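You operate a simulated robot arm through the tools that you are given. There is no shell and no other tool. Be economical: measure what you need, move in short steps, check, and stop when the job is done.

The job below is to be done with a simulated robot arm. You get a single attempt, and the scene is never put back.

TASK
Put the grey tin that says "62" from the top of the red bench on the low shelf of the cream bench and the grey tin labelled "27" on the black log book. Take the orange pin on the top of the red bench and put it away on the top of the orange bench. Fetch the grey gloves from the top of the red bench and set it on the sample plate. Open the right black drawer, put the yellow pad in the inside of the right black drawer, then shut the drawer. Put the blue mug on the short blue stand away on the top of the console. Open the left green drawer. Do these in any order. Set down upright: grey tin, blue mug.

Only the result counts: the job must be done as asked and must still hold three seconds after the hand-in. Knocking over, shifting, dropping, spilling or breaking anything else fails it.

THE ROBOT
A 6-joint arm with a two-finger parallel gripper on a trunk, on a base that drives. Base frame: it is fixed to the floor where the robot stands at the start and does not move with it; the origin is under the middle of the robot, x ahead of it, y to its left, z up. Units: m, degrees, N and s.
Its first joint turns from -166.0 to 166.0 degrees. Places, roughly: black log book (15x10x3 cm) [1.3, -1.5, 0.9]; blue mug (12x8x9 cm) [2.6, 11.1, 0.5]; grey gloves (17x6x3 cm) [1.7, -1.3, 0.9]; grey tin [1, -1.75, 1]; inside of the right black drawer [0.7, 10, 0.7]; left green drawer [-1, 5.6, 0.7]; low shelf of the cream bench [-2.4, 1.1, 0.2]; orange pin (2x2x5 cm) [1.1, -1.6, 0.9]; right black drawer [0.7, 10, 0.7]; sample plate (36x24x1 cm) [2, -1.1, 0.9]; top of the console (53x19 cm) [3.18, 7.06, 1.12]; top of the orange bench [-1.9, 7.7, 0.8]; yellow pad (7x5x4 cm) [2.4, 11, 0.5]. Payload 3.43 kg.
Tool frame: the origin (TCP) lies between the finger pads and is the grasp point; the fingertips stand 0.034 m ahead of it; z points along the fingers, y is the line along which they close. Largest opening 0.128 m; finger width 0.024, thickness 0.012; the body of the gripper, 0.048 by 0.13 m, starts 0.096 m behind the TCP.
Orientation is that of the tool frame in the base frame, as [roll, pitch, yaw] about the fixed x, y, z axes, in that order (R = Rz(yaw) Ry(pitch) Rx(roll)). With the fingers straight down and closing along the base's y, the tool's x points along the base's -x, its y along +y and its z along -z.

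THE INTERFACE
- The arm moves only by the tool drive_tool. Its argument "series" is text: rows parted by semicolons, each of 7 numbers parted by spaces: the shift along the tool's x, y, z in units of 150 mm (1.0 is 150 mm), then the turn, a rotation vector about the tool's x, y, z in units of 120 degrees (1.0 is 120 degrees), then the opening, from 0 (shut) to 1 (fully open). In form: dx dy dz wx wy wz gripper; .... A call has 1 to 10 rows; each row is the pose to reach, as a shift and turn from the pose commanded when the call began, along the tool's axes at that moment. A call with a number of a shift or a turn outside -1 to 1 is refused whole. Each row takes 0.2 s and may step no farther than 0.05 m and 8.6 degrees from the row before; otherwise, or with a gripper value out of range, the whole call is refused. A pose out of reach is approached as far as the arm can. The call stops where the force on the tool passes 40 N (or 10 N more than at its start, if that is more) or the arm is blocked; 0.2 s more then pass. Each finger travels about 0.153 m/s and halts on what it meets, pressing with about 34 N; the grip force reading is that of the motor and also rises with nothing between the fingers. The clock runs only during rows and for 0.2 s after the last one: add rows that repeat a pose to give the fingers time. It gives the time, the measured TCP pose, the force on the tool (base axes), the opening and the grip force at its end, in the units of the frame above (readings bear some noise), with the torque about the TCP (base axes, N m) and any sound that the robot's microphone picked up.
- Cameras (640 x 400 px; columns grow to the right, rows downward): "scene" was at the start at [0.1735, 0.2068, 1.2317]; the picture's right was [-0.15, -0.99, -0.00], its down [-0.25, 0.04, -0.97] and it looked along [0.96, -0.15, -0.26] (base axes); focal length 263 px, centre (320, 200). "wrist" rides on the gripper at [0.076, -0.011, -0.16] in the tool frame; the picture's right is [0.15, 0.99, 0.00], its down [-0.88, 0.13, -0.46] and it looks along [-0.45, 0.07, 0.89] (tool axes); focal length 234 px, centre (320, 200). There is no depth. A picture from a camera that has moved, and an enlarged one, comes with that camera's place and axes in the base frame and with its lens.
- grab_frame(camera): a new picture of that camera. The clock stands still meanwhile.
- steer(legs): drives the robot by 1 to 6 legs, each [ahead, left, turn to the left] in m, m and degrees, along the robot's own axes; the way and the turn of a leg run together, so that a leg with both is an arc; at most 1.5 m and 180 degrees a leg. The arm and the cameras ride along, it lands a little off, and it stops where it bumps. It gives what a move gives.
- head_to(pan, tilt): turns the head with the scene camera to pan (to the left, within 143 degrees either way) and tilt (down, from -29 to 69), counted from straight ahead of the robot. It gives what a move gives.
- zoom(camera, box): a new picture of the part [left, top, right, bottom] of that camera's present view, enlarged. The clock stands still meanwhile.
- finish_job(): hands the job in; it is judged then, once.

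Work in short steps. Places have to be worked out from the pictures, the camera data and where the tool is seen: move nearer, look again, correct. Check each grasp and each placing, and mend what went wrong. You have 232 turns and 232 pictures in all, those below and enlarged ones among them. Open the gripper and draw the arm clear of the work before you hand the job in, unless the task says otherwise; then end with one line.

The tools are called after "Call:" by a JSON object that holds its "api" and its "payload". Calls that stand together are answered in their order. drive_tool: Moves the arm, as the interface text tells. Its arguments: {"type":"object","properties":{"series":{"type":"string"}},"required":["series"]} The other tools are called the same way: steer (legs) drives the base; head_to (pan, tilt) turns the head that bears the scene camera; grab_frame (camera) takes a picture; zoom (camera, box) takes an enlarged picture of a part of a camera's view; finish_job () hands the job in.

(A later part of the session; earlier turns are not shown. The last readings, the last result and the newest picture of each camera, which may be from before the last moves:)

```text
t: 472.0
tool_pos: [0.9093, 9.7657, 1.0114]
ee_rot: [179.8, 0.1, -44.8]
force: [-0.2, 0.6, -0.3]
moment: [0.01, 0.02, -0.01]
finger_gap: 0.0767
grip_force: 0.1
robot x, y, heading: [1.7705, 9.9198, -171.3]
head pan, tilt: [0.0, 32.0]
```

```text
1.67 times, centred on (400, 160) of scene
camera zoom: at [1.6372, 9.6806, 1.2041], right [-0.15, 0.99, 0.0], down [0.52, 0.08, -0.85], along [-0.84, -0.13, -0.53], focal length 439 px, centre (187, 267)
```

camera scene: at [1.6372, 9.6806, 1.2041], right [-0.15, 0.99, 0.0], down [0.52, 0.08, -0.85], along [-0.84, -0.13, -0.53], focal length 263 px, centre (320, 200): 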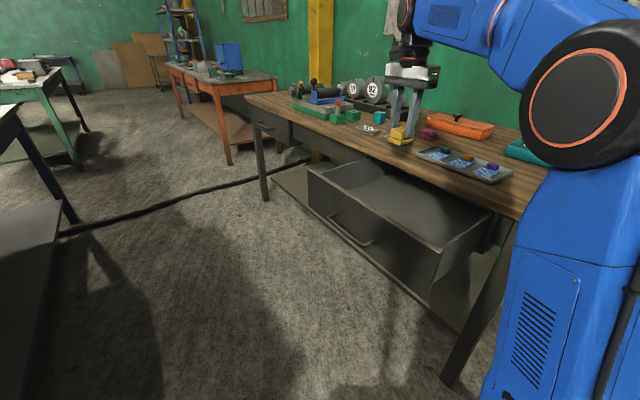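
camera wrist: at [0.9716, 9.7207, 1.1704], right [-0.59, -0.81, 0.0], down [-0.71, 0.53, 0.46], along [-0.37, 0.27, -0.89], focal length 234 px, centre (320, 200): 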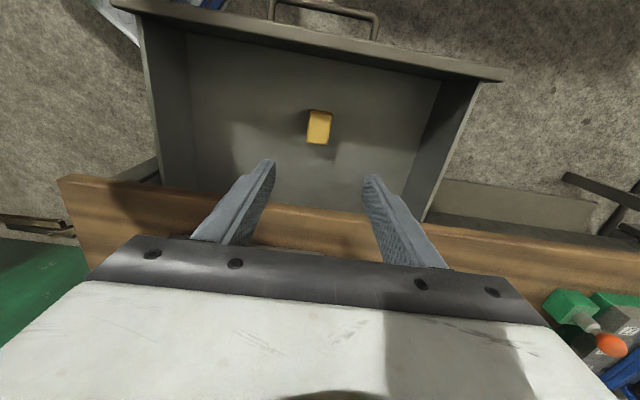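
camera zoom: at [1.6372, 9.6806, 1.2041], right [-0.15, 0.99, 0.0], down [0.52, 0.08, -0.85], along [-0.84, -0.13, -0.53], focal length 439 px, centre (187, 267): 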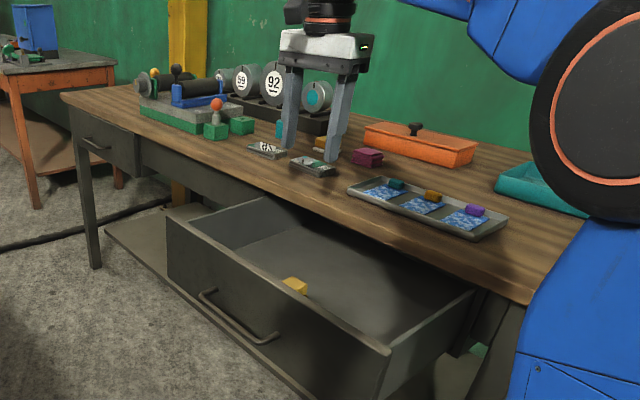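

The pad lies in the drawer. Now I close the gripper, come out in front of the drawer and go down to push it shut by the bar.

Call:
{"api": "drive_tool", "payload": {"series": "0.3 0 0 0 0 0 0.3; 0.6 0 0 0 0 0 0; 0.9 0 0 0 0 0 0; 1 0 0 0 0 0 0; 1 0 0 0 0 0 0"}}

Call:
{"api": "drive_tool", "payload": {"series": "0.3 0 0 0 0 0 0; 0.6 0 0 0 0 0 0; 0.9 0 0 0 0 0 0; 1 0 0.2 0 0 0 0; 1 0 0.5 0 0 0 0; 1 0 0.8 0 0 0 0; 1 0 1 0 0 0 0; 1 0 1 0 0 0 0"}}

Call:
{"api": "grab_frame", "payload": {"camera": "wrist"}}

Call:
{"api": "grab_frame", "payload": {"camera": "scene"}}

```text
t: 473.2
tool_pos: [1.0166, 9.6612, 1.0115]
ee_rot: [179.8, 0.2, -44.8]
force: [0.2, -0.1, -0.1]
moment: [0.0, 0.0, 0.02]
finger_gap: 0.0
grip_force: 33.2
robot x, y, heading: [1.7708, 9.9219, -171.3]
head pan, tilt: [0.0, 32.0]
```

```text
t: 475.0
tool_pos: [1.1228, 9.5549, 0.8617]
ee_rot: [179.8, 0.1, -44.8]
force: [-0.1, 0.2, 0.0]
moment: [0.02, -0.01, 0.0]
finger_gap: 0.0004
grip_force: 33.0
robot x, y, heading: [1.7698, 9.9247, -171.0]
head pan, tilt: [0.0, 32.0]
```

```text
78 pictures are left
camera wrist: at [1.1851, 9.5095, 1.0194], right [-0.59, -0.81, 0.0], down [-0.71, 0.53, 0.46], along [-0.37, 0.27, -0.89], focal length 234 px, centre (320, 200)
```

wrist: 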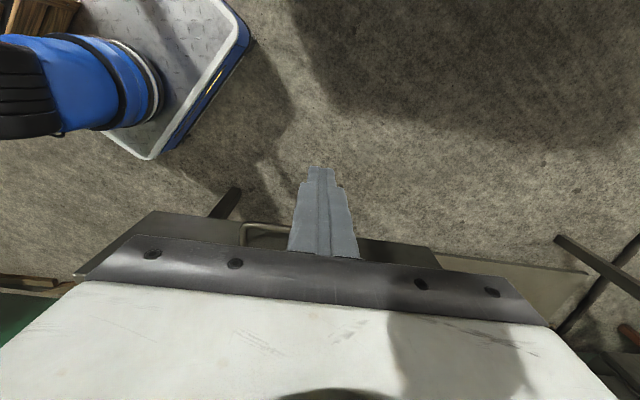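

```text
77 pictures are left
camera scene: at [1.6372, 9.6806, 1.2041], right [-0.15, 0.99, 0.0], down [0.52, 0.08, -0.85], along [-0.84, -0.13, -0.53], focal length 263 px, centre (320, 200)
```

scene: 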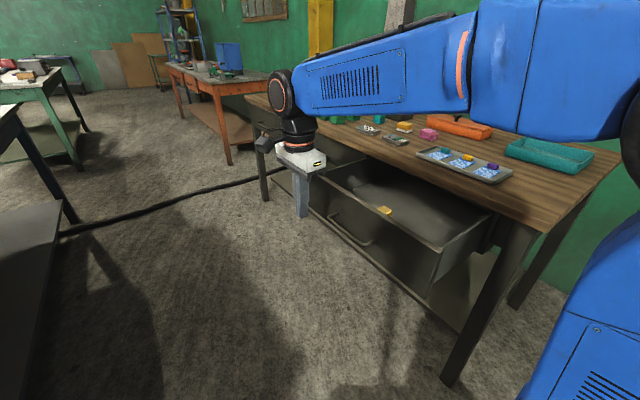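

The bar is at n≈−6.10 and the tool at n≈−5.96. I lower to the bar's height and push.

Call:
{"api": "drive_tool", "payload": {"series": "0 0 0.3 0 0 0 0; 0 0 0.6 0 0 0 0; 0 0 0.83 0 0 0 0; 0 0 0.83 0 0 0 0"}}

Call:
{"api": "drive_tool", "payload": {"series": "-0.2 0 0 0 0 0 0; -0.4 0 0 0 0 0 0; -0.6 0 0 0 0 0 0; -0.8 0 0 0 0 0 0; -1 0 0 0 0 0 0; -1 0 0 0 0 0 0"}}

Call:
{"api": "grab_frame", "payload": {"camera": "scene"}}

```text
t: 476.0
tool_pos: [1.1202, 9.5547, 0.7358]
ee_rot: [179.9, 0.1, -44.8]
force: [0.4, 0.0, 0.1]
moment: [-0.01, -0.04, -0.01]
finger_gap: 0.0003
grip_force: 32.7
robot x, y, heading: [1.7679, 9.9246, -171.1]
head pan, tilt: [0.0, 32.0]
```

```text
t: 477.4
tool_pos: [1.0134, 9.6619, 0.7382]
ee_rot: [179.9, 0.1, -44.9]
force: [0.7, 0.4, -0.1]
moment: [0.0, 0.01, -0.01]
finger_gap: 0.0002
grip_force: 33.0
robot x, y, heading: [1.7728, 9.9236, -171.1]
head pan, tilt: [0.0, 32.0]
```

```text
76 pictures are left
camera scene: at [1.6371, 9.6806, 1.2041], right [-0.15, 0.99, 0.0], down [0.52, 0.08, -0.85], along [-0.84, -0.13, -0.53], focal length 263 px, centre (320, 200)
```

scene: 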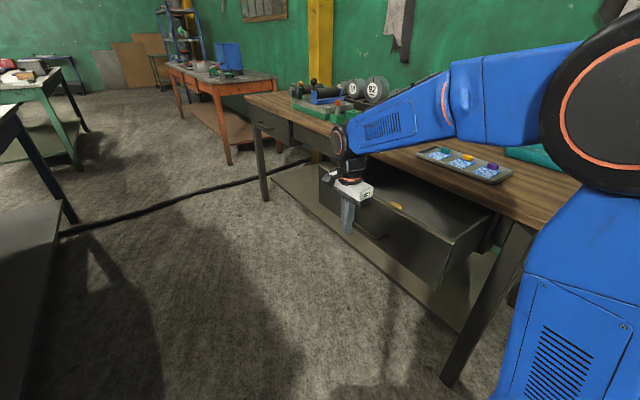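

Call:
{"api": "drive_tool", "payload": {"series": "-0.15 0 0 0 0 0 0; -0.3 0 0 0 0 0 0; -0.45 0 0 0 0 0 0; -0.6 0 0 0 0 0 0; -0.75 0 0 0 0 0 0; -0.9 0 0 0 0 0 0; -0.9 0 0 0 0 0 0"}}

Call:
{"api": "grab_frame", "payload": {"camera": "scene"}}

Call:
{"api": "grab_frame", "payload": {"camera": "wrist"}}

```text
t: 479.0
tool_pos: [0.9182, 9.7565, 0.7385]
ee_rot: [179.9, 0.2, -44.8]
force: [-0.2, 0.8, 0.9]
moment: [0.02, 0.01, 0.0]
finger_gap: 0.0
grip_force: 33.0
robot x, y, heading: [1.7703, 9.9224, -171.1]
head pan, tilt: [0.0, 32.0]
```

```text
75 pictures are left
camera scene: at [1.6371, 9.6806, 1.2041], right [-0.15, 0.99, 0.0], down [0.52, 0.08, -0.85], along [-0.84, -0.13, -0.53], focal length 263 px, centre (320, 200)
```

scene: 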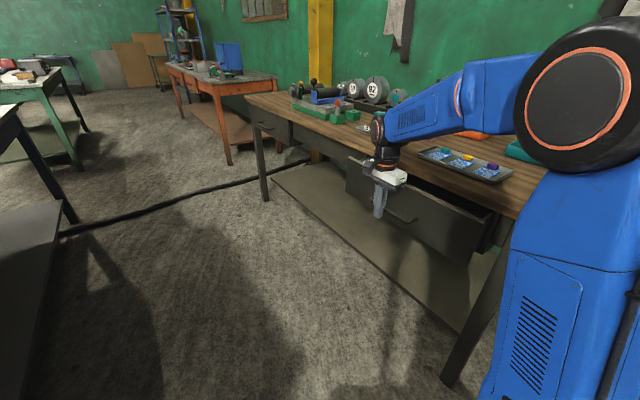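

```text
74 pictures are left
camera wrist: at [0.9813, 9.7115, 0.896], right [-0.59, -0.81, 0.0], down [-0.71, 0.53, 0.46], along [-0.37, 0.27, -0.89], focal length 234 px, centre (320, 200)
```

wrist: 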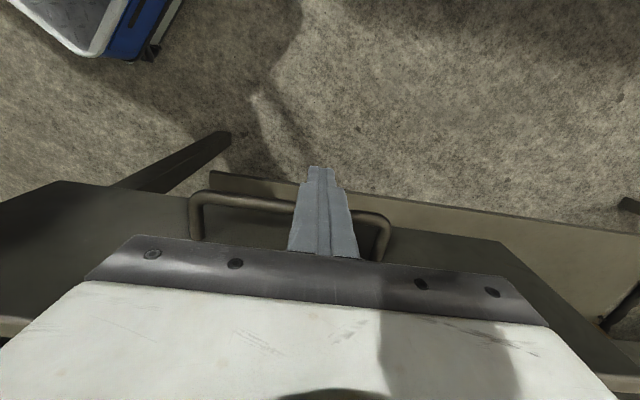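

The drawer slides in. I push the last 10 cm until the stop.

Call:
{"api": "drive_tool", "payload": {"series": "-0.12 0 0 0 0 0 0; -0.24 0 0 0 0 0 0; -0.36 0 0 0 0 0 0; -0.46 0 0 0 0 0 0; -0.54 0 0 0 0 0 0; -0.6 0 0 0 0 0 0; -0.66 0 0 0 0 0 0; -0.72 0 0 0 0 0 0; -0.78 0 0 0 0 0 0"}}

Call:
{"api": "zoom", "payload": {"camera": "scene", "box": [300, 80, 520, 280]}}

```text
t: 480.2
tool_pos: [0.8656, 9.8078, 0.7362]
ee_rot: [179.9, -0.3, -44.5]
force: [6.1, -5.5, 2.7]
moment: [-0.03, 0.02, -0.02]
finger_gap: 0.0
grip_force: 32.7
robot x, y, heading: [1.7714, 9.9191, -171.0]
head pan, tilt: [0.0, 32.0]
stopped in row 6: the force on the tool passed its limit at 58 N (the readings are from after the stop); the commanded pose is now the measured one
```

```text
2.00 times, centred on (410, 180) of scene
camera zoom: at [1.638, 9.6801, 1.2041], right [-0.15, 0.99, 0.0], down [0.52, 0.08, -0.85], along [-0.84, -0.13, -0.53], focal length 527 px, centre (140, 240)
```

zoom: 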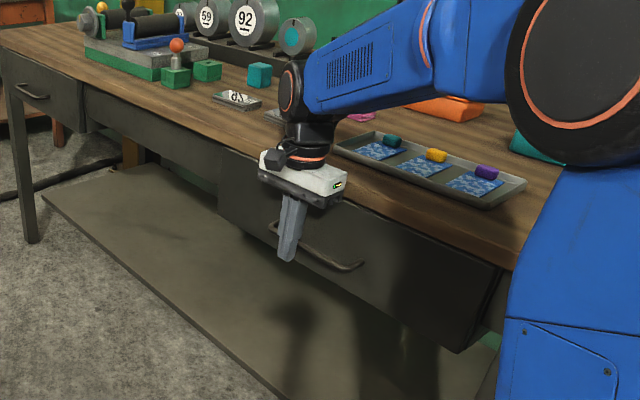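

The bar is back at n≈−6.34, its closed position. One more small push to confirm the stop, then I retreat.

Call:
{"api": "drive_tool", "payload": {"series": "-0.05 0 0 0 0 0 0; -0.1 0 0 0 0 0 0; -0.1 0 0 0 0 0 0"}}

Call:
{"api": "drive_tool", "payload": {"series": "0.25 0 0 0 0 0 0; 0.5 0 0 0 0 0 0; 0.75 0 0 0 0 0 0; 1 0 -0.1 0 0 0 0; 1 0 -0.4 0 0 0 0; 1 0 -0.7 0 0 0 0; 1 0 -1 0 0 0 0; 1 0 -1 0 0 0 0"}}

Call:
{"api": "zoom", "payload": {"camera": "scene", "box": [300, 80, 520, 280]}}

```text
t: 480.6
tool_pos: [0.8662, 9.8077, 0.7369]
ee_rot: [-180.0, -0.8, -44.6]
force: [5.2, -5.4, 1.3]
moment: [-0.03, 0.01, -0.04]
finger_gap: 0.0
grip_force: 32.7
robot x, y, heading: [1.7698, 9.9248, -170.9]
head pan, tilt: [0.0, 32.0]
stopped in row 1: the force on the tool passed its limit at 50 N (the readings are from after the stop); the commanded pose is now the measured one
```

```text
t: 482.4
tool_pos: [0.9723, 9.7043, 0.8868]
ee_rot: [-179.9, -0.6, -44.6]
force: [0.5, -0.9, -0.7]
moment: [-0.03, 0.0, -0.01]
finger_gap: 0.0
grip_force: 32.8
robot x, y, heading: [1.7719, 9.9216, -171.0]
head pan, tilt: [0.0, 32.0]
```

```text
2.00 times, centred on (410, 180) of scene
camera zoom: at [1.6381, 9.6799, 1.2041], right [-0.16, 0.99, 0.0], down [0.52, 0.08, -0.85], along [-0.84, -0.13, -0.53], focal length 527 px, centre (140, 240)
```

zoom: 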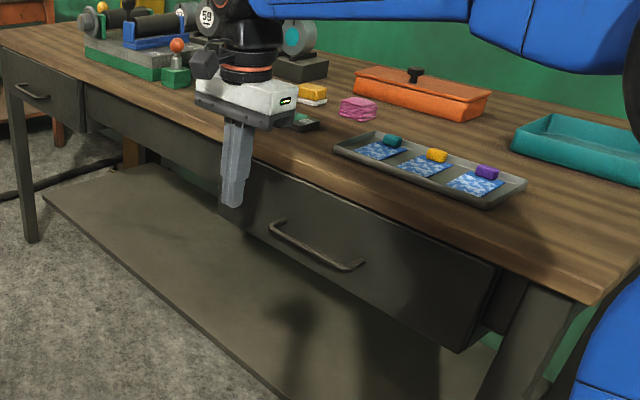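

The drawer is shut with the pad inside. Next the mug: I raise the arm, restore the home yaw, back out, and face the stand again.

Call:
{"api": "drive_tool", "payload": {"series": "0 0 -0.3 0 0 0 0.3; 0 0 -0.6 0 0 -0.07 0.6; 0 0 -0.9 0 0 -0.14 1; 0.1 0 -1 0 0 -0.21 1; 0.2 0 -1 0 0 -0.28 1; 0.3 0 -1 0 0 -0.35 1; 0.4 0 -1 0 0 -0.42 1; 0.5 0 -1 0 0 -0.447 1; 0.5 0 -1 0 0 -0.447 1"}}

Call:
{"api": "steer", "payload": {"legs": [[-0.75, 0.05, 0], [0, 0, -99], [0.25, 0, 0]]}}

Call:
{"api": "head_to", "payload": {"pan": 0, "tilt": 38}}

Call:
{"api": "grab_frame", "payload": {"camera": "scene"}}

Call:
{"api": "grab_frame", "payload": {"camera": "wrist"}}

```text
t: 484.4
tool_pos: [1.0237, 9.6516, 1.038]
ee_rot: [179.5, -0.4, 9.2]
force: [0.1, -0.5, -0.4]
moment: [0.05, -0.05, -0.04]
finger_gap: 0.1281
grip_force: 0.1
robot x, y, heading: [1.7686, 9.9227, -171.0]
head pan, tilt: [0.0, 32.0]
```

```text
t: 494.0
tool_pos: [2.3435, 11.0189, 1.0414]
ee_rot: [179.6, -0.3, -88.7]
force: [0.5, -0.2, 0.0]
moment: [0.02, 0.01, 0.01]
finger_gap: 0.1281
grip_force: 0.0
robot x, y, heading: [2.5125, 10.2462, 91.2]
head pan, tilt: [0.0, 32.0]
```

```text
t: 494.7
tool_pos: [2.3604, 11.0192, 1.0405]
ee_rot: [178.6, -0.3, -88.7]
force: [0.2, 0.4, 0.8]
moment: [0.01, 0.02, -0.03]
finger_gap: 0.1279
grip_force: 0.0
robot x, y, heading: [2.5112, 10.2473, 90.9]
head pan, tilt: [0.0, 38.0]
```

```text
71 pictures are left
camera scene: at [2.2685, 10.4062, 1.1949], right [1.0, 0.02, 0.02], down [0.03, -0.61, -0.79], along [-0.01, 0.79, -0.61], focal length 263 px, centre (320, 200)
```

scene: 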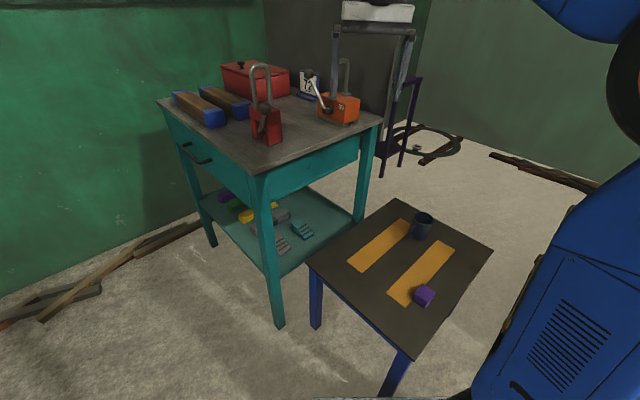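

```text
70 pictures are left
camera wrist: at [2.3764, 10.9448, 1.199], right [-0.99, -0.17, 0.02], down [-0.14, 0.88, 0.45], along [-0.1, 0.44, -0.89], focal length 234 px, centre (320, 200)
```

wrist: 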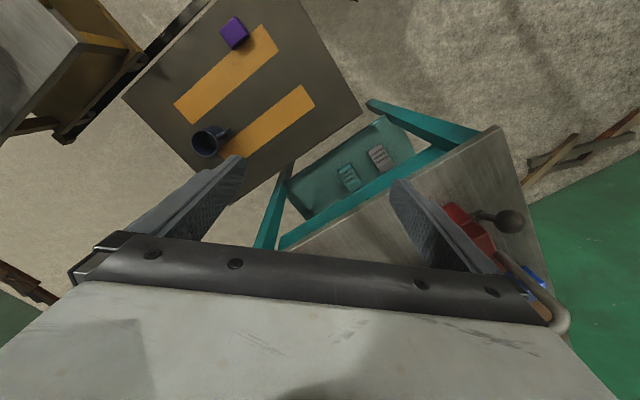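

The camera axes show the base is slightly tilted, so its front may be on something near the stand leg. I back off 0.12 m and check.

Call:
{"api": "steer", "payload": {"legs": [[-0.12, 0, 0]]}}

Call:
{"api": "grab_frame", "payload": {"camera": "scene"}}

```text
t: 495.9
tool_pos: [2.3634, 10.9007, 1.0386]
ee_rot: [178.6, -0.4, -88.8]
force: [-0.1, -0.9, 1.0]
moment: [0.01, 0.0, 0.01]
finger_gap: 0.1277
grip_force: 0.0
robot x, y, heading: [2.5121, 10.1243, 91.1]
head pan, tilt: [0.0, 38.0]
```

```text
69 pictures are left
camera scene: at [2.2912, 10.2875, 1.1949], right [1.0, 0.02, 0.0], down [0.01, -0.62, -0.79], along [-0.02, 0.79, -0.62], focal length 263 px, centre (320, 200)
```

scene: 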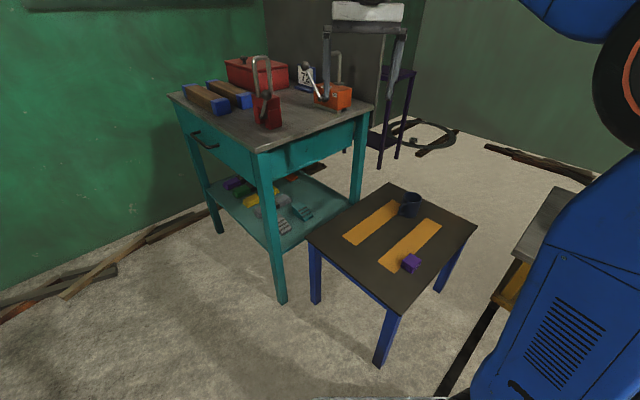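

Level again and the stand has not moved. The mug is near (2.645, 11.135). I move the tool right over the stand, then tilt it 30°.

Call:
{"api": "drive_tool", "payload": {"series": "0 -0.3 0 0 0 0 1; 0 -0.6 0 0.01 0 0 1; 0 -0.9 0 0.012 0 0 1; 0 -1 0 0.012 0 0 1; 0 -1 0 0.012 0 0 1"}}

Call:
{"api": "drive_tool", "payload": {"series": "0 -0.25 0 0 -0.05 0 1; 0 -0.5 0 0 -0.1 0 1; 0 -0.75 0 0 -0.15 0 1; 0 -0.87 0.1 0 -0.2 0 1; -0.1 -0.87 0.3 0 -0.25 0 1; -0.2 -0.87 0.5 0 -0.25 0 1; -0.2 -0.87 0.7 0 -0.25 0 1; -0.2 -0.87 0.9 0 -0.25 0 1; -0.2 -0.87 0.9 0 -0.25 0 1"}}

Call:
{"api": "grab_frame", "payload": {"camera": "wrist"}}

```text
t: 497.1
tool_pos: [2.513, 10.9042, 1.0348]
ee_rot: [-179.9, -0.2, -88.7]
force: [-0.3, 0.1, -0.4]
moment: [0.01, 0.0, -0.03]
finger_gap: 0.1278
grip_force: 0.1
robot x, y, heading: [2.5125, 10.1264, 90.8]
head pan, tilt: [0.0, 38.0]
```

```text
t: 499.1
tool_pos: [2.6438, 10.9355, 0.9]
ee_rot: [-179.9, 29.7, -88.7]
force: [-1.1, 0.4, 0.6]
moment: [-0.01, 0.01, 0.02]
finger_gap: 0.1278
grip_force: 0.0
robot x, y, heading: [2.5148, 10.1197, 90.9]
head pan, tilt: [0.0, 38.0]
```

```text
68 pictures are left
camera wrist: at [2.6577, 10.7907, 1.0002], right [-0.99, -0.15, -0.07], down [-0.14, 0.54, 0.83], along [-0.08, 0.83, -0.55], focal length 234 px, centre (320, 200)
```

wrist: 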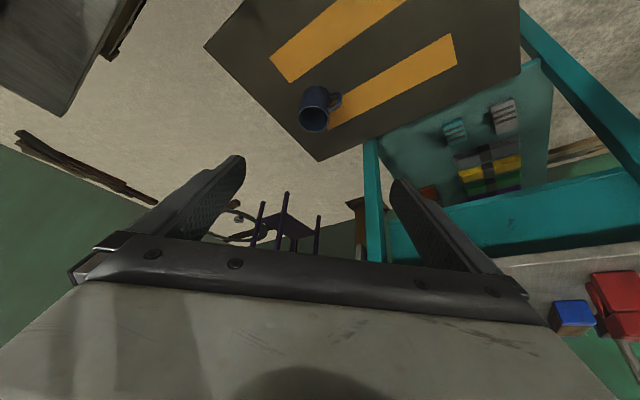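

The mug is right on the tool axis, 0.44 m ahead. I advance in stages.

Call:
{"api": "drive_tool", "payload": {"series": "0.02 -0.02 0.3 0 0 0 1; 0.04 -0.05 0.6 0 0 0 1; 0.06 -0.05 0.9 0 0 0 1; 0.06 -0.05 1 0 0 0 1; 0.06 -0.05 1 0 0 0 1"}}

Call:
{"api": "drive_tool", "payload": {"series": "0.02 0 0.3 0 0 0 1; 0.04 0 0.6 0 0 0 1; 0.05 0 0.9 0 0 0 1; 0.05 0 0.9 0 0 0 1"}}

Call:
{"api": "grab_frame", "payload": {"camera": "wrist"}}

Call:
{"api": "zoom", "payload": {"camera": "scene", "box": [300, 80, 520, 280]}}

```text
t: 500.3
tool_pos: [2.6499, 11.0044, 0.7659]
ee_rot: [-179.9, 29.7, -88.8]
force: [0.2, 0.7, 0.1]
moment: [0.01, -0.03, -0.02]
finger_gap: 0.1281
grip_force: 0.1
robot x, y, heading: [2.5119, 10.1232, 91.1]
head pan, tilt: [0.0, 38.0]
```

```text
t: 501.3
tool_pos: [2.649, 11.0642, 0.6421]
ee_rot: [-179.9, 29.7, -88.7]
force: [-0.7, 0.5, -0.1]
moment: [-0.02, -0.01, -0.01]
finger_gap: 0.1281
grip_force: 0.1
robot x, y, heading: [2.5161, 10.1259, 91.0]
head pan, tilt: [0.0, 38.0]
```

```text
67 pictures are left
camera wrist: at [2.6635, 10.9186, 0.7429], right [-0.99, -0.15, -0.07], down [-0.14, 0.54, 0.83], along [-0.08, 0.83, -0.55], focal length 234 px, centre (320, 200)
```

wrist: 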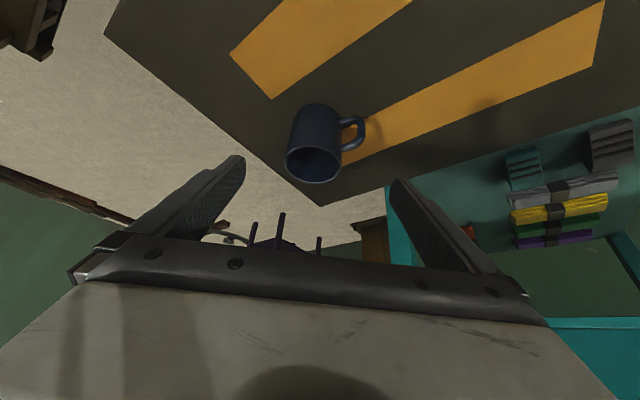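

```text
2.00 times, centred on (410, 180) of scene
camera zoom: at [2.2913, 10.2874, 1.1949], right [1.0, 0.02, 0.0], down [0.01, -0.62, -0.79], along [-0.02, 0.79, -0.62], focal length 527 px, centre (140, 240)
```

zoom: 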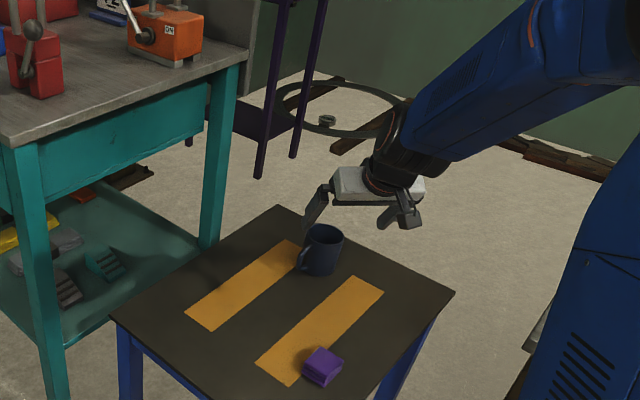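

The handle points roughly toward −x, where the left finger would go. I back up, return the tool to vertical, and turn it so it closes across the handle's axis.

Call:
{"api": "drive_tool", "payload": {"series": "0 0 -0.3 0 0 0 1; 0 0 -0.6 0 0 0 1; 0 0 -0.9 0 0 0 1; 0 0 -1 0 0.05 0 1; 0 0 -1 0 0.1 0 1; 0 0 -1 0 0.15 0 1; 0 0 -1 0 0.2 0 1; 0 0 -1 0 0.248 0 1; 0 0 -1 0 0.248 0 1"}}

Call:
{"api": "drive_tool", "payload": {"series": "-0.1 0 0 0 0 0.065 1; -0.2 0 0 0 0 0.13 1; -0.3 0 0 0 0 0.195 1; -0.45 0 0 0 0 0.26 1; -0.6 0 0 0 0 0.325 1; -0.75 0 0 0 0 0.39 1; -0.9 0 0 0 0 0.43 1; -0.9 0 0 0 0 0.43 1"}}

Call:
{"api": "grab_frame", "payload": {"camera": "wrist"}}

```text
t: 503.3
tool_pos: [2.6487, 10.9885, 0.7739]
ee_rot: [-179.9, -0.2, -88.5]
force: [-0.2, -0.9, -0.2]
moment: [0.0, 0.0, -0.01]
finger_gap: 0.128
grip_force: 0.1
robot x, y, heading: [2.5106, 10.1216, 90.8]
head pan, tilt: [0.0, 38.0]
```

```text
t: 505.1
tool_pos: [2.6458, 11.124, 0.774]
ee_rot: [-179.9, 0.1, -140.3]
force: [0.0, 0.4, -0.2]
moment: [0.04, -0.03, 0.02]
finger_gap: 0.128
grip_force: 0.1
robot x, y, heading: [2.5127, 10.1228, 91.1]
head pan, tilt: [0.0, 38.0]
```

```text
65 pictures are left
camera wrist: at [2.5949, 11.067, 0.9324], right [-0.74, 0.67, 0.0], down [0.59, 0.66, 0.46], along [0.31, 0.34, -0.89], focal length 234 px, centre (320, 200)
```

wrist: 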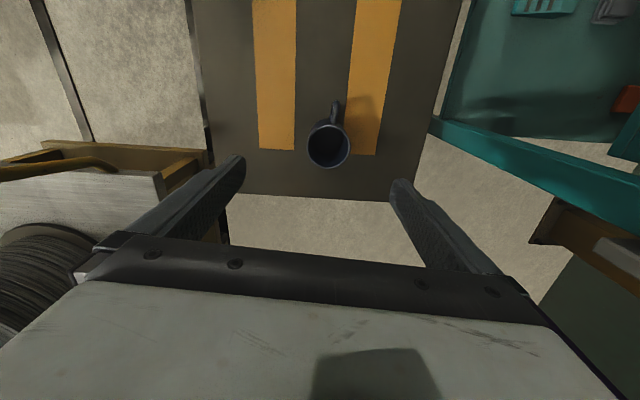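

The handle now lies along the tool's x axis, as wanted. I correct 2 cm and descend around the mug.

Call:
{"api": "drive_tool", "payload": {"series": "-0.06 0.05 0.1 0 0 0 1; -0.12 0.1 0.3 0 0 0 1; -0.12 0.1 0.6 0 0 0 1; -0.12 0.1 0.8 0 0 0 1; -0.12 0.1 0.8 0 0 0 1"}}

Call:
{"api": "grab_frame", "payload": {"camera": "wrist"}}

```text
t: 506.3
tool_pos: [2.6517, 11.1454, 0.6546]
ee_rot: [-179.8, 0.1, -140.4]
force: [0.0, -0.1, -0.1]
moment: [0.01, 0.0, 0.0]
finger_gap: 0.128
grip_force: 0.0
robot x, y, heading: [2.513, 10.1277, 91.1]
head pan, tilt: [0.0, 38.0]
```

```text
64 pictures are left
camera wrist: at [2.6001, 11.0889, 0.8123], right [-0.74, 0.67, 0.0], down [0.59, 0.66, 0.46], along [0.31, 0.34, -0.89], focal length 234 px, centre (320, 200)
```

wrist: 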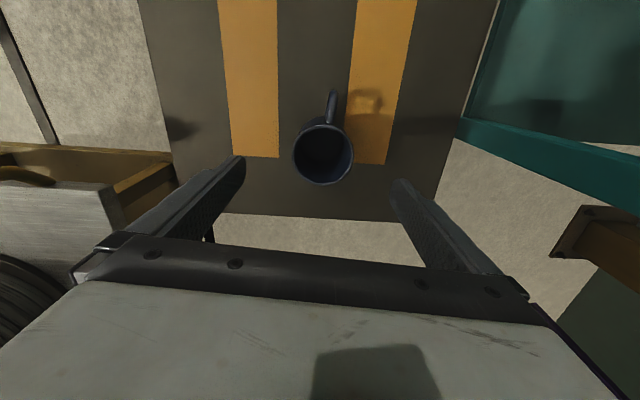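

Centred. I descend to z≈0.51 and close.

Call:
{"api": "drive_tool", "payload": {"series": "0 0 0.25 0 0 0 1; 0 0 0.5 0 0 0 1; 0 0 0.75 0 0 0 1; 0 0 0.95 0 0 0 1; 0 0 0.95 0 0 0 0.8; 0 0 0.95 0 0 0 0.6; 0 0 0.95 0 0 0 0.5; 0 0 0.95 0 0 0 0.5; 0 0 0.95 0 0 0 0.4"}}

Call:
{"api": "grab_frame", "payload": {"camera": "wrist"}}

```text
t: 508.3
tool_pos: [2.6507, 11.1464, 0.5106]
ee_rot: [-179.8, 0.0, -140.2]
force: [1.1, -0.2, 0.4]
moment: [-0.03, -0.04, -0.02]
finger_gap: 0.0739
grip_force: 33.9
robot x, y, heading: [2.5109, 10.1234, 91.0]
head pan, tilt: [0.0, 38.0]
```

```text
63 pictures are left
camera wrist: at [2.6003, 11.0892, 0.67], right [-0.74, 0.67, 0.0], down [0.59, 0.66, 0.45], along [0.31, 0.34, -0.89], focal length 234 px, centre (320, 200)
```

wrist: 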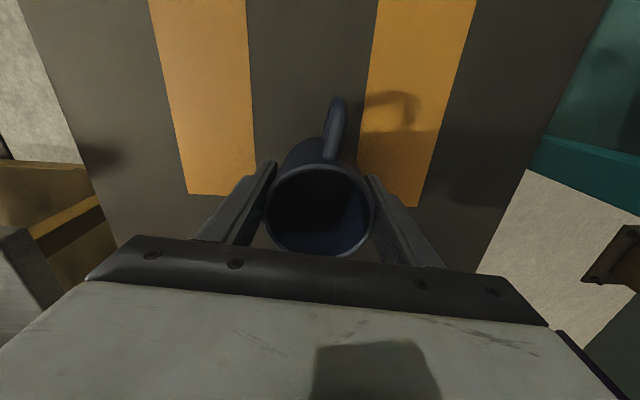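

Held. I lift, retracting as it rises.

Call:
{"api": "drive_tool", "payload": {"series": "0 0 -0.2 0 0 0 0.4; 0 0 -0.5 0 0 0 0.4; 0 0 -0.8 0 0 0 0.4; 0 0 -1 0 0 0 0.4"}}

Call:
{"api": "drive_tool", "payload": {"series": "0.1 -0.12 -0.25 0 0 0 0.4; 0.2 -0.25 -0.5 0 0 0 0.4; 0.32 -0.38 -0.75 0 0 0 0.4; 0.43 -0.51 -1 0 0 0 0.4"}}

Call:
{"api": "drive_tool", "payload": {"series": "0.13 -0.15 -0.2 0 0 0 0.4; 0.26 -0.3 -0.4 0 0 0 0.4; 0.38 -0.46 -0.6 0 0 0 0.4; 0.51 -0.62 -0.8 0 0 0 0.4; 0.64 -0.77 -1 0 0 0 0.4"}}

Call:
{"api": "drive_tool", "payload": {"series": "0.13 -0.15 -0.2 0 0 0 0.4; 0.26 -0.3 -0.4 0 0 0 0.4; 0.38 -0.46 -0.6 0 0 0 0.4; 0.51 -0.62 -0.8 0 0 0 0.4; 0.51 -0.62 -0.8 0 0 0 0.4"}}

Call:
{"api": "grab_frame", "payload": {"camera": "wrist"}}

```text
t: 509.3
tool_pos: [2.6496, 11.1456, 0.6619]
ee_rot: [-179.8, -0.2, -140.3]
force: [1.1, 0.3, -2.9]
moment: [-0.03, -0.01, 0.0]
finger_gap: 0.0739
grip_force: 34.0
robot x, y, heading: [2.5133, 10.1294, 91.3]
head pan, tilt: [0.0, 38.0]
```

```text
t: 510.3
tool_pos: [2.6492, 11.0467, 0.8121]
ee_rot: [-179.8, -0.1, -140.4]
force: [-0.3, 0.7, -4.5]
moment: [-0.05, 0.01, -0.03]
finger_gap: 0.074
grip_force: 33.8
robot x, y, heading: [2.5082, 10.123, 91.3]
head pan, tilt: [0.0, 38.0]
```

```text
t: 511.5
tool_pos: [2.65, 10.8966, 0.9626]
ee_rot: [-179.7, -0.1, -140.3]
force: [0.4, 0.8, -3.4]
moment: [-0.07, -0.01, -0.04]
finger_gap: 0.0737
grip_force: 34.1
robot x, y, heading: [2.5152, 10.1277, 91.0]
head pan, tilt: [0.0, 38.0]
```

```text
t: 512.7
tool_pos: [2.6504, 10.7767, 1.0824]
ee_rot: [-179.9, 0.0, -140.4]
force: [-0.6, -0.3, -3.2]
moment: [-0.01, -0.01, 0.02]
finger_gap: 0.074
grip_force: 34.0
robot x, y, heading: [2.5115, 10.123, 91.1]
head pan, tilt: [0.0, 38.0]
```

```text
62 pictures are left
camera wrist: at [2.5992, 10.72, 1.2414], right [-0.74, 0.67, 0.0], down [0.59, 0.66, 0.46], along [0.31, 0.34, -0.89], focal length 234 px, centre (320, 200)
```

wrist: 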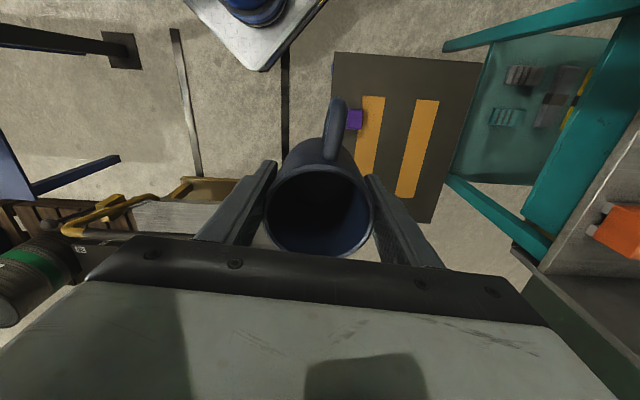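

The mug is held upright. I draw the arm closer and higher, then back away and turn right to return down the lane toward the console.

Call:
{"api": "drive_tool", "payload": {"series": "0.13 -0.15 -0.17 0 0 0 0.4; 0.26 -0.3 -0.34 0 0 0 0.4; 0.38 -0.46 -0.5 0 0 0 0.4; 0.51 -0.62 -0.67 0 0 0 0.4; 0.51 -0.62 -0.67 0 0 0 0.4"}}

Call:
{"api": "steer", "payload": {"legs": [[-0.6, 0, 0], [0, 0, -136]]}}

Call:
{"api": "head_to", "payload": {"pan": 0, "tilt": 20}}

Call:
{"api": "grab_frame", "payload": {"camera": "scene"}}

```text
t: 513.9
tool_pos: [2.6542, 10.6631, 1.1538]
ee_rot: [179.9, 0.4, -140.3]
force: [0.2, 1.0, -3.3]
moment: [0.0, -0.01, -0.03]
finger_gap: 0.0739
grip_force: 34.1
out of reach, approached as far as the arm can: row 4, 5
robot x, y, heading: [2.5165, 10.1231, 91.2]
head pan, tilt: [0.0, 38.0]
```

```text
t: 517.0
tool_pos: [2.683, 10.1259, 1.1545]
ee_rot: [-180.0, 0.1, -141.8]
force: [0.2, -1.0, -3.3]
moment: [-0.01, -0.03, -0.02]
finger_gap: 0.0741
grip_force: 33.9
robot x, y, heading: [2.5276, 9.5896, 89.4]
head pan, tilt: [0.0, 38.0]
stopped in leg 1: the robot was blocked; the commanded pose is now the measured one
```

```text
t: 517.8
tool_pos: [2.6823, 10.1253, 1.1533]
ee_rot: [-179.9, 0.2, -141.8]
force: [0.0, 0.3, -3.6]
moment: [-0.01, -0.01, 0.07]
finger_gap: 0.0739
grip_force: 33.7
robot x, y, heading: [2.5337, 9.5905, 89.9]
head pan, tilt: [0.0, 20.0]
```

```text
61 pictures are left
camera scene: at [2.31, 9.7631, 1.2232], right [1.0, 0.0, 0.0], down [0.0, -0.34, -0.94], along [0.0, 0.94, -0.34], focal length 263 px, centre (320, 200)
```

scene: 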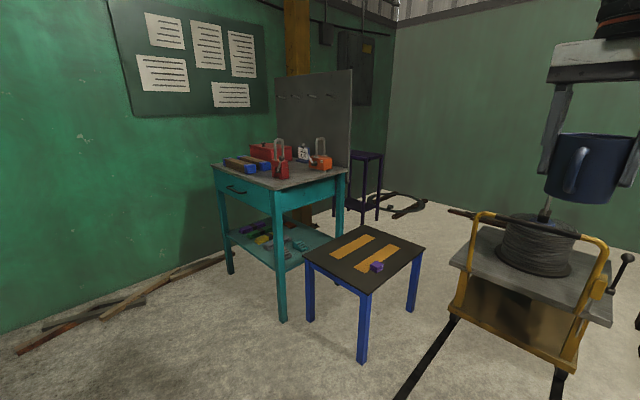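

The vertical tool cannot rise much above 1.155–1.17 m, too low for setting the mug on the 1.12 m console. I'll set the mug back on the stand with its handle toward the robot and regrip it with a 45° tilt, as I did with tin 62.

Call:
{"api": "steer", "payload": {"legs": [[0.53, 0, 0]]}}

Call:
{"api": "drive_tool", "payload": {"series": "0 0 0.15 0 0 -0.065 0.4; 0 0 0.3 0 0 -0.13 0.4; 0 0 0.4 0 0 -0.195 0.4; 0 0 0.5 0 0 -0.26 0.4; 0 0 0.5 0 0 -0.325 0.4; 0 0 0.5 0 0 -0.39 0.4; 0 0 0.5 0 0 -0.43 0.4; 0 0 0.5 0 0 -0.43 0.4"}}

Call:
{"api": "grab_frame", "payload": {"camera": "wrist"}}

```text
t: 520.9
tool_pos: [2.6863, 10.6551, 1.1528]
ee_rot: [-180.0, 0.2, -141.8]
force: [0.1, 0.9, -2.9]
moment: [0.06, 0.05, 0.0]
finger_gap: 0.0737
grip_force: 34.4
robot x, y, heading: [2.5284, 10.1213, 89.8]
head pan, tilt: [0.0, 20.0]
```

```text
t: 522.7
tool_pos: [2.6853, 10.6562, 1.0776]
ee_rot: [-179.9, 0.2, -90.1]
force: [-0.3, 0.0, -3.6]
moment: [-0.02, -0.02, 0.01]
finger_gap: 0.0737
grip_force: 34.2
robot x, y, heading: [2.5298, 10.1191, 89.7]
head pan, tilt: [0.0, 20.0]
```

```text
60 pictures are left
camera wrist: at [2.6958, 10.5797, 1.2369], right [-0.99, -0.14, 0.0], down [-0.13, 0.88, 0.46], along [-0.06, 0.45, -0.89], focal length 234 px, centre (320, 200)
```

wrist: 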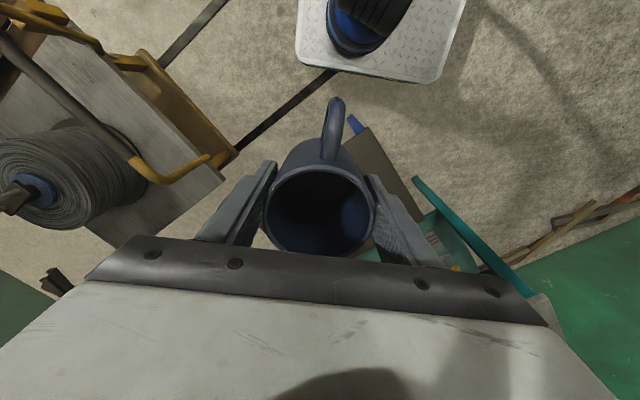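

I carry the mug back over the stand, handle toward the robot, and lower it.

Call:
{"api": "drive_tool", "payload": {"series": "-0.25 0.1 0.12 0 0 0 0.4; -0.5 0.2 0.25 0 0 0 0.4; -0.75 0.32 0.38 0 0 0 0.4; -1 0.43 0.5 0 0 0 0.4; -1 0.43 0.5 0 0 0 0.4"}}

Call:
{"api": "drive_tool", "payload": {"series": "-0.2 0 0.2 0 0 0 0.4; -0.4 0 0.4 0 0 0 0.4; -0.6 0 0.6 0 0 0 0.4; -0.8 0 0.8 0 0 0 0.4; -1 0 1 0 0 0 0.4"}}

Call:
{"api": "drive_tool", "payload": {"series": "-0.2 0 0.2 0 0 0 0.4; -0.4 0 0.4 0 0 0 0.4; -0.6 0 0.6 0 0 0 0.4; -0.69 0 0.8 0 0 0 0.4; -0.69 0 1 0 0 0 0.4; -0.69 0 1 0 0 0 0.4"}}

Call:
{"api": "grab_frame", "payload": {"camera": "scene"}}

```text
t: 523.9
tool_pos: [2.6195, 10.8067, 1.003]
ee_rot: [-179.8, 0.1, -90.3]
force: [-0.2, -0.9, -3.4]
moment: [0.05, 0.01, -0.01]
finger_gap: 0.0737
grip_force: 34.1
robot x, y, heading: [2.5293, 10.1201, 89.7]
head pan, tilt: [0.0, 20.0]
```

```text
t: 525.1
tool_pos: [2.6226, 10.9565, 0.8545]
ee_rot: [-179.8, 0.2, -90.2]
force: [0.6, -0.9, -1.2]
moment: [0.05, -0.03, 0.01]
finger_gap: 0.0737
grip_force: 34.1
robot x, y, heading: [2.5328, 10.1167, 90.0]
head pan, tilt: [0.0, 20.0]
```

```text
t: 526.5
tool_pos: [2.6227, 11.0596, 0.7047]
ee_rot: [-179.8, 0.2, -90.2]
force: [0.3, 0.8, -2.2]
moment: [-0.02, -0.03, 0.01]
finger_gap: 0.0739
grip_force: 33.8
robot x, y, heading: [2.5345, 10.1193, 89.8]
head pan, tilt: [0.0, 20.0]
```

```text
59 pictures are left
camera scene: at [2.3123, 10.2946, 1.2233], right [1.0, 0.0, 0.0], down [0.0, -0.34, -0.94], along [0.0, 0.94, -0.34], focal length 263 px, centre (320, 200)
```

scene: 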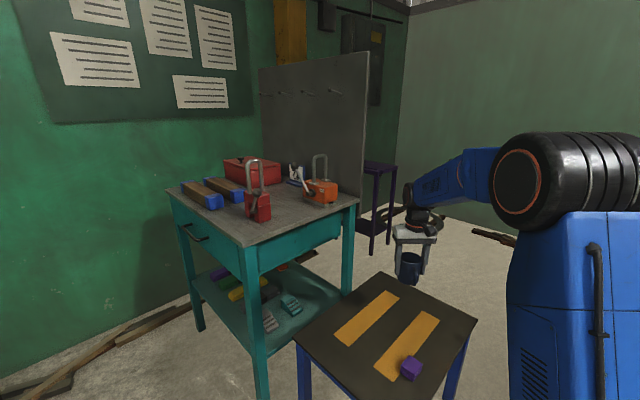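

Call:
{"api": "drive_tool", "payload": {"series": "0 0 0.3 0 0 0 0.4; 0 0 0.6 0 0 0 0.4; 0 0 0.9 0 0 0 0.4; 0 0 1 0 0 0 0.4; 0 0 1 0 0 0 0.4"}}

Call:
{"api": "drive_tool", "payload": {"series": "0 0 0.1 0 0 0 0.4; 0 0 0.2 0 0 0 0.4; 0 0 0.25 0 0 0 0.4; 0 0 0.27 0 0 0 0.4; 0 0 0.29 0 0 0 0.4; 0 0 0.29 0 0 0 0.4"}}

Call:
{"api": "grab_frame", "payload": {"camera": "wrist"}}

```text
t: 527.7
tool_pos: [2.6233, 11.0599, 0.5536]
ee_rot: [-179.8, 0.1, -90.2]
force: [0.4, -0.8, -2.8]
moment: [0.03, 0.02, -0.04]
finger_gap: 0.0738
grip_force: 33.8
robot x, y, heading: [2.5294, 10.1181, 89.7]
head pan, tilt: [0.0, 20.0]
```

```text
t: 529.1
tool_pos: [2.6233, 11.0602, 0.5127]
ee_rot: [-179.8, 0.1, -90.2]
force: [0.3, -0.3, 1.7]
moment: [-0.11, -0.07, -0.02]
finger_gap: 0.0735
grip_force: 33.8
robot x, y, heading: [2.5294, 10.1199, 89.8]
head pan, tilt: [0.0, 20.0]
```

```text
58 pictures are left
camera wrist: at [2.634, 10.984, 0.6695], right [-0.99, -0.14, 0.0], down [-0.13, 0.88, 0.46], along [-0.06, 0.45, -0.89], focal length 234 px, centre (320, 200)
```

wrist: 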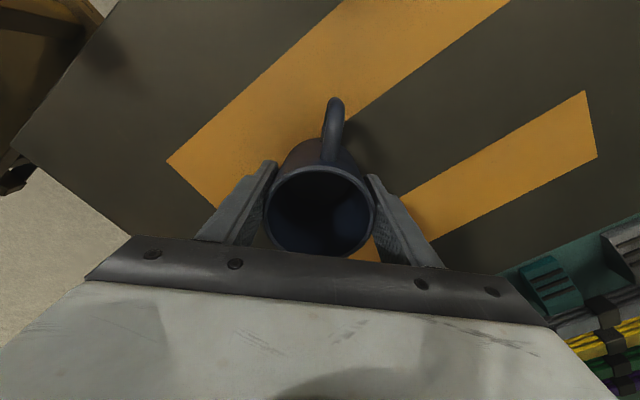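

Touchdown. I open, rise, and then tilt the tool 45°, moving back.

Call:
{"api": "drive_tool", "payload": {"series": "0 0 0 0 0 0 0.6; 0 0 0 0 0 0 0.8; 0 0 0 0 0 0 1; 0 0 0 0 0 0 1; 0 0 -0.3 0 0 0 1; 0 0 -0.6 0 0 0 1; 0 0 -0.9 0 0 0 1; 0 0 -1 0 0 0 1; 0 0 -1 0 0 0 1"}}

Call:
{"api": "drive_tool", "payload": {"series": "0.12 0 -0.1 0 -0.0625 0 1; 0.24 0 -0.2 0 -0.125 0 1; 0.36 0 -0.3 0 -0.1875 0 1; 0.48 0 -0.4 0 -0.25 0 1; 0.62 0 -0.45 0 -0.3125 0 1; 0.8 0 -0.45 0 -0.375 0 1; 0.95 0 -0.45 0 -0.375 0 1; 0.95 0 -0.45 0 -0.375 0 1"}}

Call:
{"api": "grab_frame", "payload": {"camera": "wrist"}}

```text
t: 531.1
tool_pos: [2.6226, 11.06, 0.661]
ee_rot: [-179.9, 0.0, -90.2]
force: [-0.1, -0.8, 0.8]
moment: [-0.02, 0.01, 0.01]
finger_gap: 0.1282
grip_force: 0.0
robot x, y, heading: [2.5341, 10.1209, 89.6]
head pan, tilt: [0.0, 20.0]
```

```text
t: 532.9
tool_pos: [2.6215, 10.9165, 0.7278]
ee_rot: [-179.8, 45.1, -89.9]
force: [0.9, 0.3, 0.2]
moment: [-0.02, 0.0, -0.01]
finger_gap: 0.1281
grip_force: 0.0
robot x, y, heading: [2.5283, 10.1203, 89.6]
head pan, tilt: [0.0, 20.0]
```

```text
57 pictures are left
camera wrist: at [2.6326, 10.7502, 0.7858], right [-0.99, -0.1, -0.11], down [-0.13, 0.3, 0.95], along [-0.06, 0.95, -0.31], focal length 234 px, centre (320, 200)
```

wrist: 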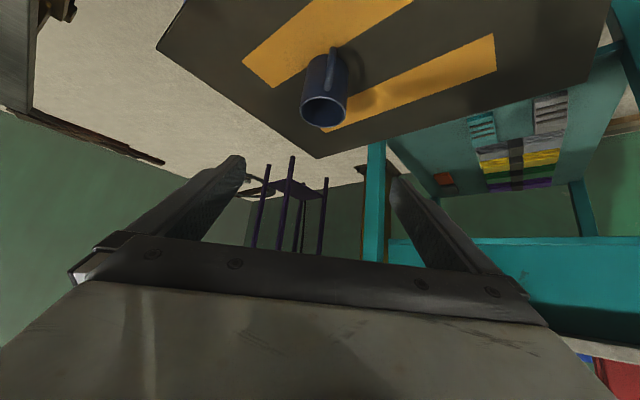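

Tilt is right and the mug stands with its handle toward me. I approach along the tilted axis.

Call:
{"api": "drive_tool", "payload": {"series": "0.2 0 0.15 0 0 0 1; 0.35 0 0.35 0 0 0 1; 0.35 0 0.6 0 0 0 1; 0.35 0 0.8 0 0 0 1; 0.35 0 0.8 0 0 0 1"}}

Call:
{"api": "grab_frame", "payload": {"camera": "wrist"}}

Call:
{"api": "head_to", "payload": {"pan": 0, "tilt": 35}}

Call:
{"api": "zoom", "payload": {"camera": "scene", "box": [300, 100, 500, 280]}}

```text
t: 534.1
tool_pos: [2.6292, 10.9624, 0.6028]
ee_rot: [-178.3, 44.8, -86.6]
force: [1.8, 0.3, -0.1]
moment: [-0.01, 0.19, -0.03]
finger_gap: 0.128
grip_force: 0.1
out of reach, approached as far as the arm can: row 1, 2, 4, 5
robot x, y, heading: [2.527, 10.1204, 89.8]
head pan, tilt: [0.0, 20.0]
```

```text
56 pictures are left
camera wrist: at [2.6471, 10.7964, 0.6624], right [-0.98, -0.14, -0.12], down [-0.16, 0.3, 0.94], along [-0.1, 0.94, -0.31], focal length 234 px, centre (320, 200)
```

wrist: 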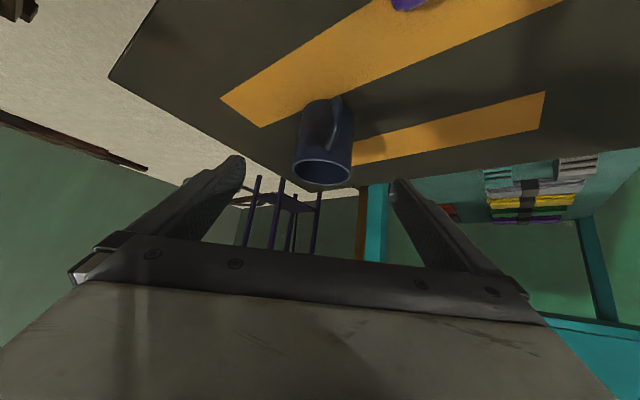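

```text
t: 534.8
tool_pos: [2.6297, 10.9634, 0.6029]
ee_rot: [-177.9, 44.8, -85.9]
force: [0.4, -0.8, 0.7]
moment: [0.03, -0.01, -0.01]
finger_gap: 0.128
grip_force: 0.1
robot x, y, heading: [2.5321, 10.1209, 89.5]
head pan, tilt: [0.0, 35.0]
```

```text
2.22 times, centred on (400, 190) of scene
camera zoom: at [2.3123, 10.2896, 1.1995], right [1.0, 0.0, 0.0], down [0.0, -0.57, -0.82], along [0.0, 0.82, -0.57], focal length 585 px, centre (142, 222)
```

zoom: 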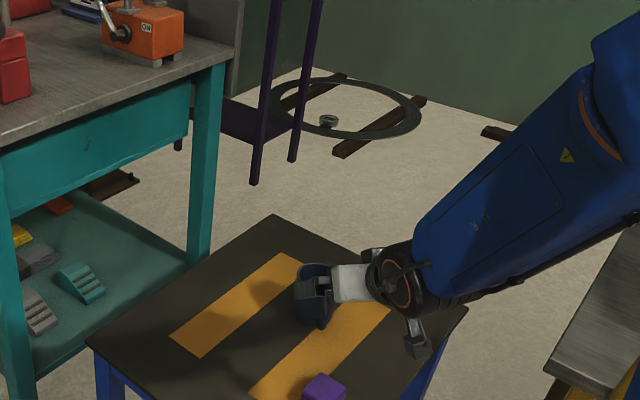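

The forearm rolled near alignment at 45°, which risks a flip. I retreat along the same path and will use a 30° tilt instead.

Call:
{"api": "drive_tool", "payload": {"series": "0 0 -0.25 0 0 0 1; 0 0 -0.5 0 0 0 1; -0.1 0 -0.75 0 0 0 1; -0.25 0 -0.9 0 0 0 1; -0.35 0 -1 0 0 0 1; -0.35 0 -1 0 0 0 1"}}

Call:
{"api": "drive_tool", "payload": {"series": "0 0 -0.3 0 0.05 0 1; 0 0 -0.6 0 0.1 0 1; 0 0 -0.6 0 0.125 0 1; 0 0 -0.6 0 0.125 0 1"}}

Call:
{"api": "grab_frame", "payload": {"camera": "scene"}}

```text
t: 536.2
tool_pos: [2.6315, 10.8956, 0.7471]
ee_rot: [178.1, 45.2, -92.7]
force: [1.9, -0.5, -0.9]
moment: [0.07, 0.01, 0.2]
finger_gap: 0.1277
grip_force: 0.0
out of reach, approached as far as the arm can: row 3
robot x, y, heading: [2.5285, 10.1194, 89.8]
head pan, tilt: [0.0, 35.0]
```

```text
t: 537.2
tool_pos: [2.6326, 10.8299, 0.8093]
ee_rot: [-179.9, 30.0, -90.1]
force: [-0.9, -0.6, 0.5]
moment: [0.01, 0.0, 0.0]
finger_gap: 0.1282
grip_force: 0.0
robot x, y, heading: [2.5285, 10.1222, 89.8]
head pan, tilt: [0.0, 35.0]
```

```text
54 pictures are left
camera scene: at [2.3123, 10.2895, 1.1994], right [1.0, 0.0, 0.0], down [0.0, -0.57, -0.82], along [0.0, 0.82, -0.57], focal length 263 px, centre (320, 200)
```

scene: 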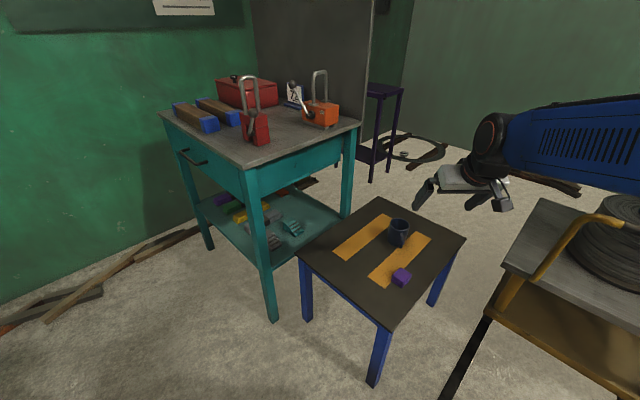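

Normal again, with 30° tilt. I approach the mug along this axis.

Call:
{"api": "drive_tool", "payload": {"series": "-0.11 0.03 0.3 0 0 0 1; -0.22 0.06 0.6 0 0 0 1; -0.33 0.06 0.9 0 0 0 1; -0.33 0.06 0.9 0 0 0 1"}}

Call:
{"api": "drive_tool", "payload": {"series": "0 0 0.3 0 0 0 1; 0 0 0.6 0 0 0 1; 0 0 0.8 0 0 0 1; 0 0 0.8 0 0 0 1"}}

Call:
{"api": "grab_frame", "payload": {"camera": "wrist"}}

Call:
{"api": "zoom", "payload": {"camera": "scene", "box": [300, 100, 500, 280]}}

```text
t: 538.2
tool_pos: [2.6228, 10.9422, 0.7178]
ee_rot: [-179.8, 29.9, -90.0]
force: [0.0, -0.1, 0.4]
moment: [0.0, -0.01, -0.03]
finger_gap: 0.128
grip_force: 0.1
robot x, y, heading: [2.5291, 10.1187, 89.8]
head pan, tilt: [0.0, 35.0]
```

```text
t: 539.2
tool_pos: [2.6245, 11.0022, 0.6135]
ee_rot: [-179.8, 30.1, -90.1]
force: [0.1, 0.1, 0.2]
moment: [-0.02, 0.04, 0.01]
finger_gap: 0.1279
grip_force: 0.0
robot x, y, heading: [2.5322, 10.1196, 89.6]
head pan, tilt: [0.0, 35.0]
```

```text
53 pictures are left
camera wrist: at [2.6351, 10.8558, 0.7132], right [-0.99, -0.12, -0.08], down [-0.13, 0.53, 0.84], along [-0.06, 0.84, -0.54], focal length 234 px, centre (320, 200)
```

wrist: 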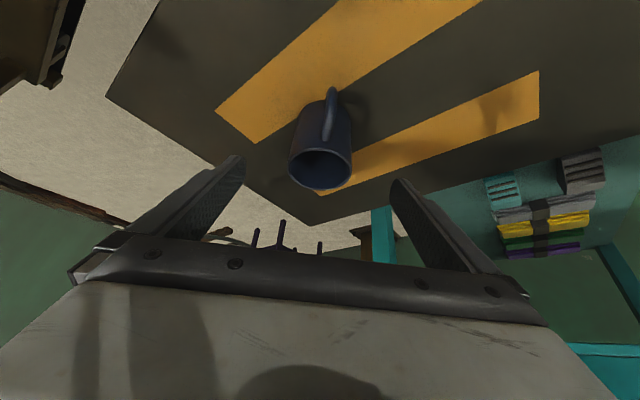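

```text
2.22 times, centred on (400, 190) of scene
camera zoom: at [2.3123, 10.2894, 1.1994], right [1.0, 0.0, 0.0], down [0.0, -0.57, -0.82], along [0.0, 0.82, -0.57], focal length 585 px, centre (142, 222)
```

zoom: 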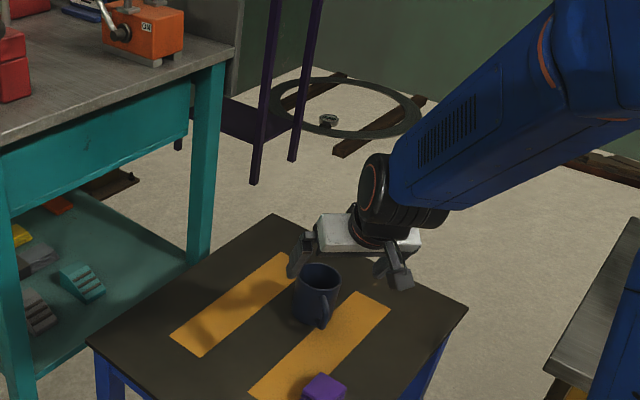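

Aligned. I make the final advance and grip.

Call:
{"api": "drive_tool", "payload": {"series": "0 0 0.25 0 0 0 1; 0 0 0.5 0 0 0 1; 0 0 0.7 0 0 0 1; 0 0 0.79 0 0 0 1; 0 0 0.79 0 0 0 0.8; 0 0 0.79 0 0 0 0.6; 0 0 0.79 0 0 0 0.45; 0 0 0.79 0 0 0 0.4; 0 0 0.79 0 0 0 0.4"}}

Call:
{"api": "grab_frame", "payload": {"camera": "wrist"}}

```text
t: 541.2
tool_pos: [2.6249, 11.061, 0.5123]
ee_rot: [-179.8, 30.1, -90.1]
force: [0.5, 0.6, -0.3]
moment: [-0.02, -0.14, 0.02]
finger_gap: 0.0736
grip_force: 33.9
robot x, y, heading: [2.5285, 10.1185, 89.6]
head pan, tilt: [0.0, 35.0]
```

```text
51 pictures are left
camera wrist: at [2.6362, 10.9151, 0.6109], right [-0.99, -0.12, -0.08], down [-0.13, 0.53, 0.84], along [-0.06, 0.84, -0.54], focal length 234 px, centre (320, 200)
```

wrist: 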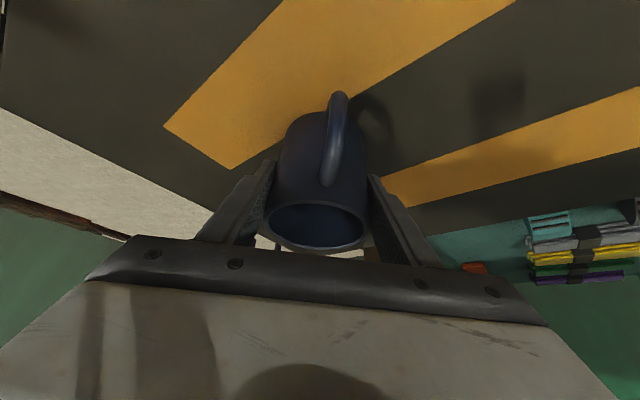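

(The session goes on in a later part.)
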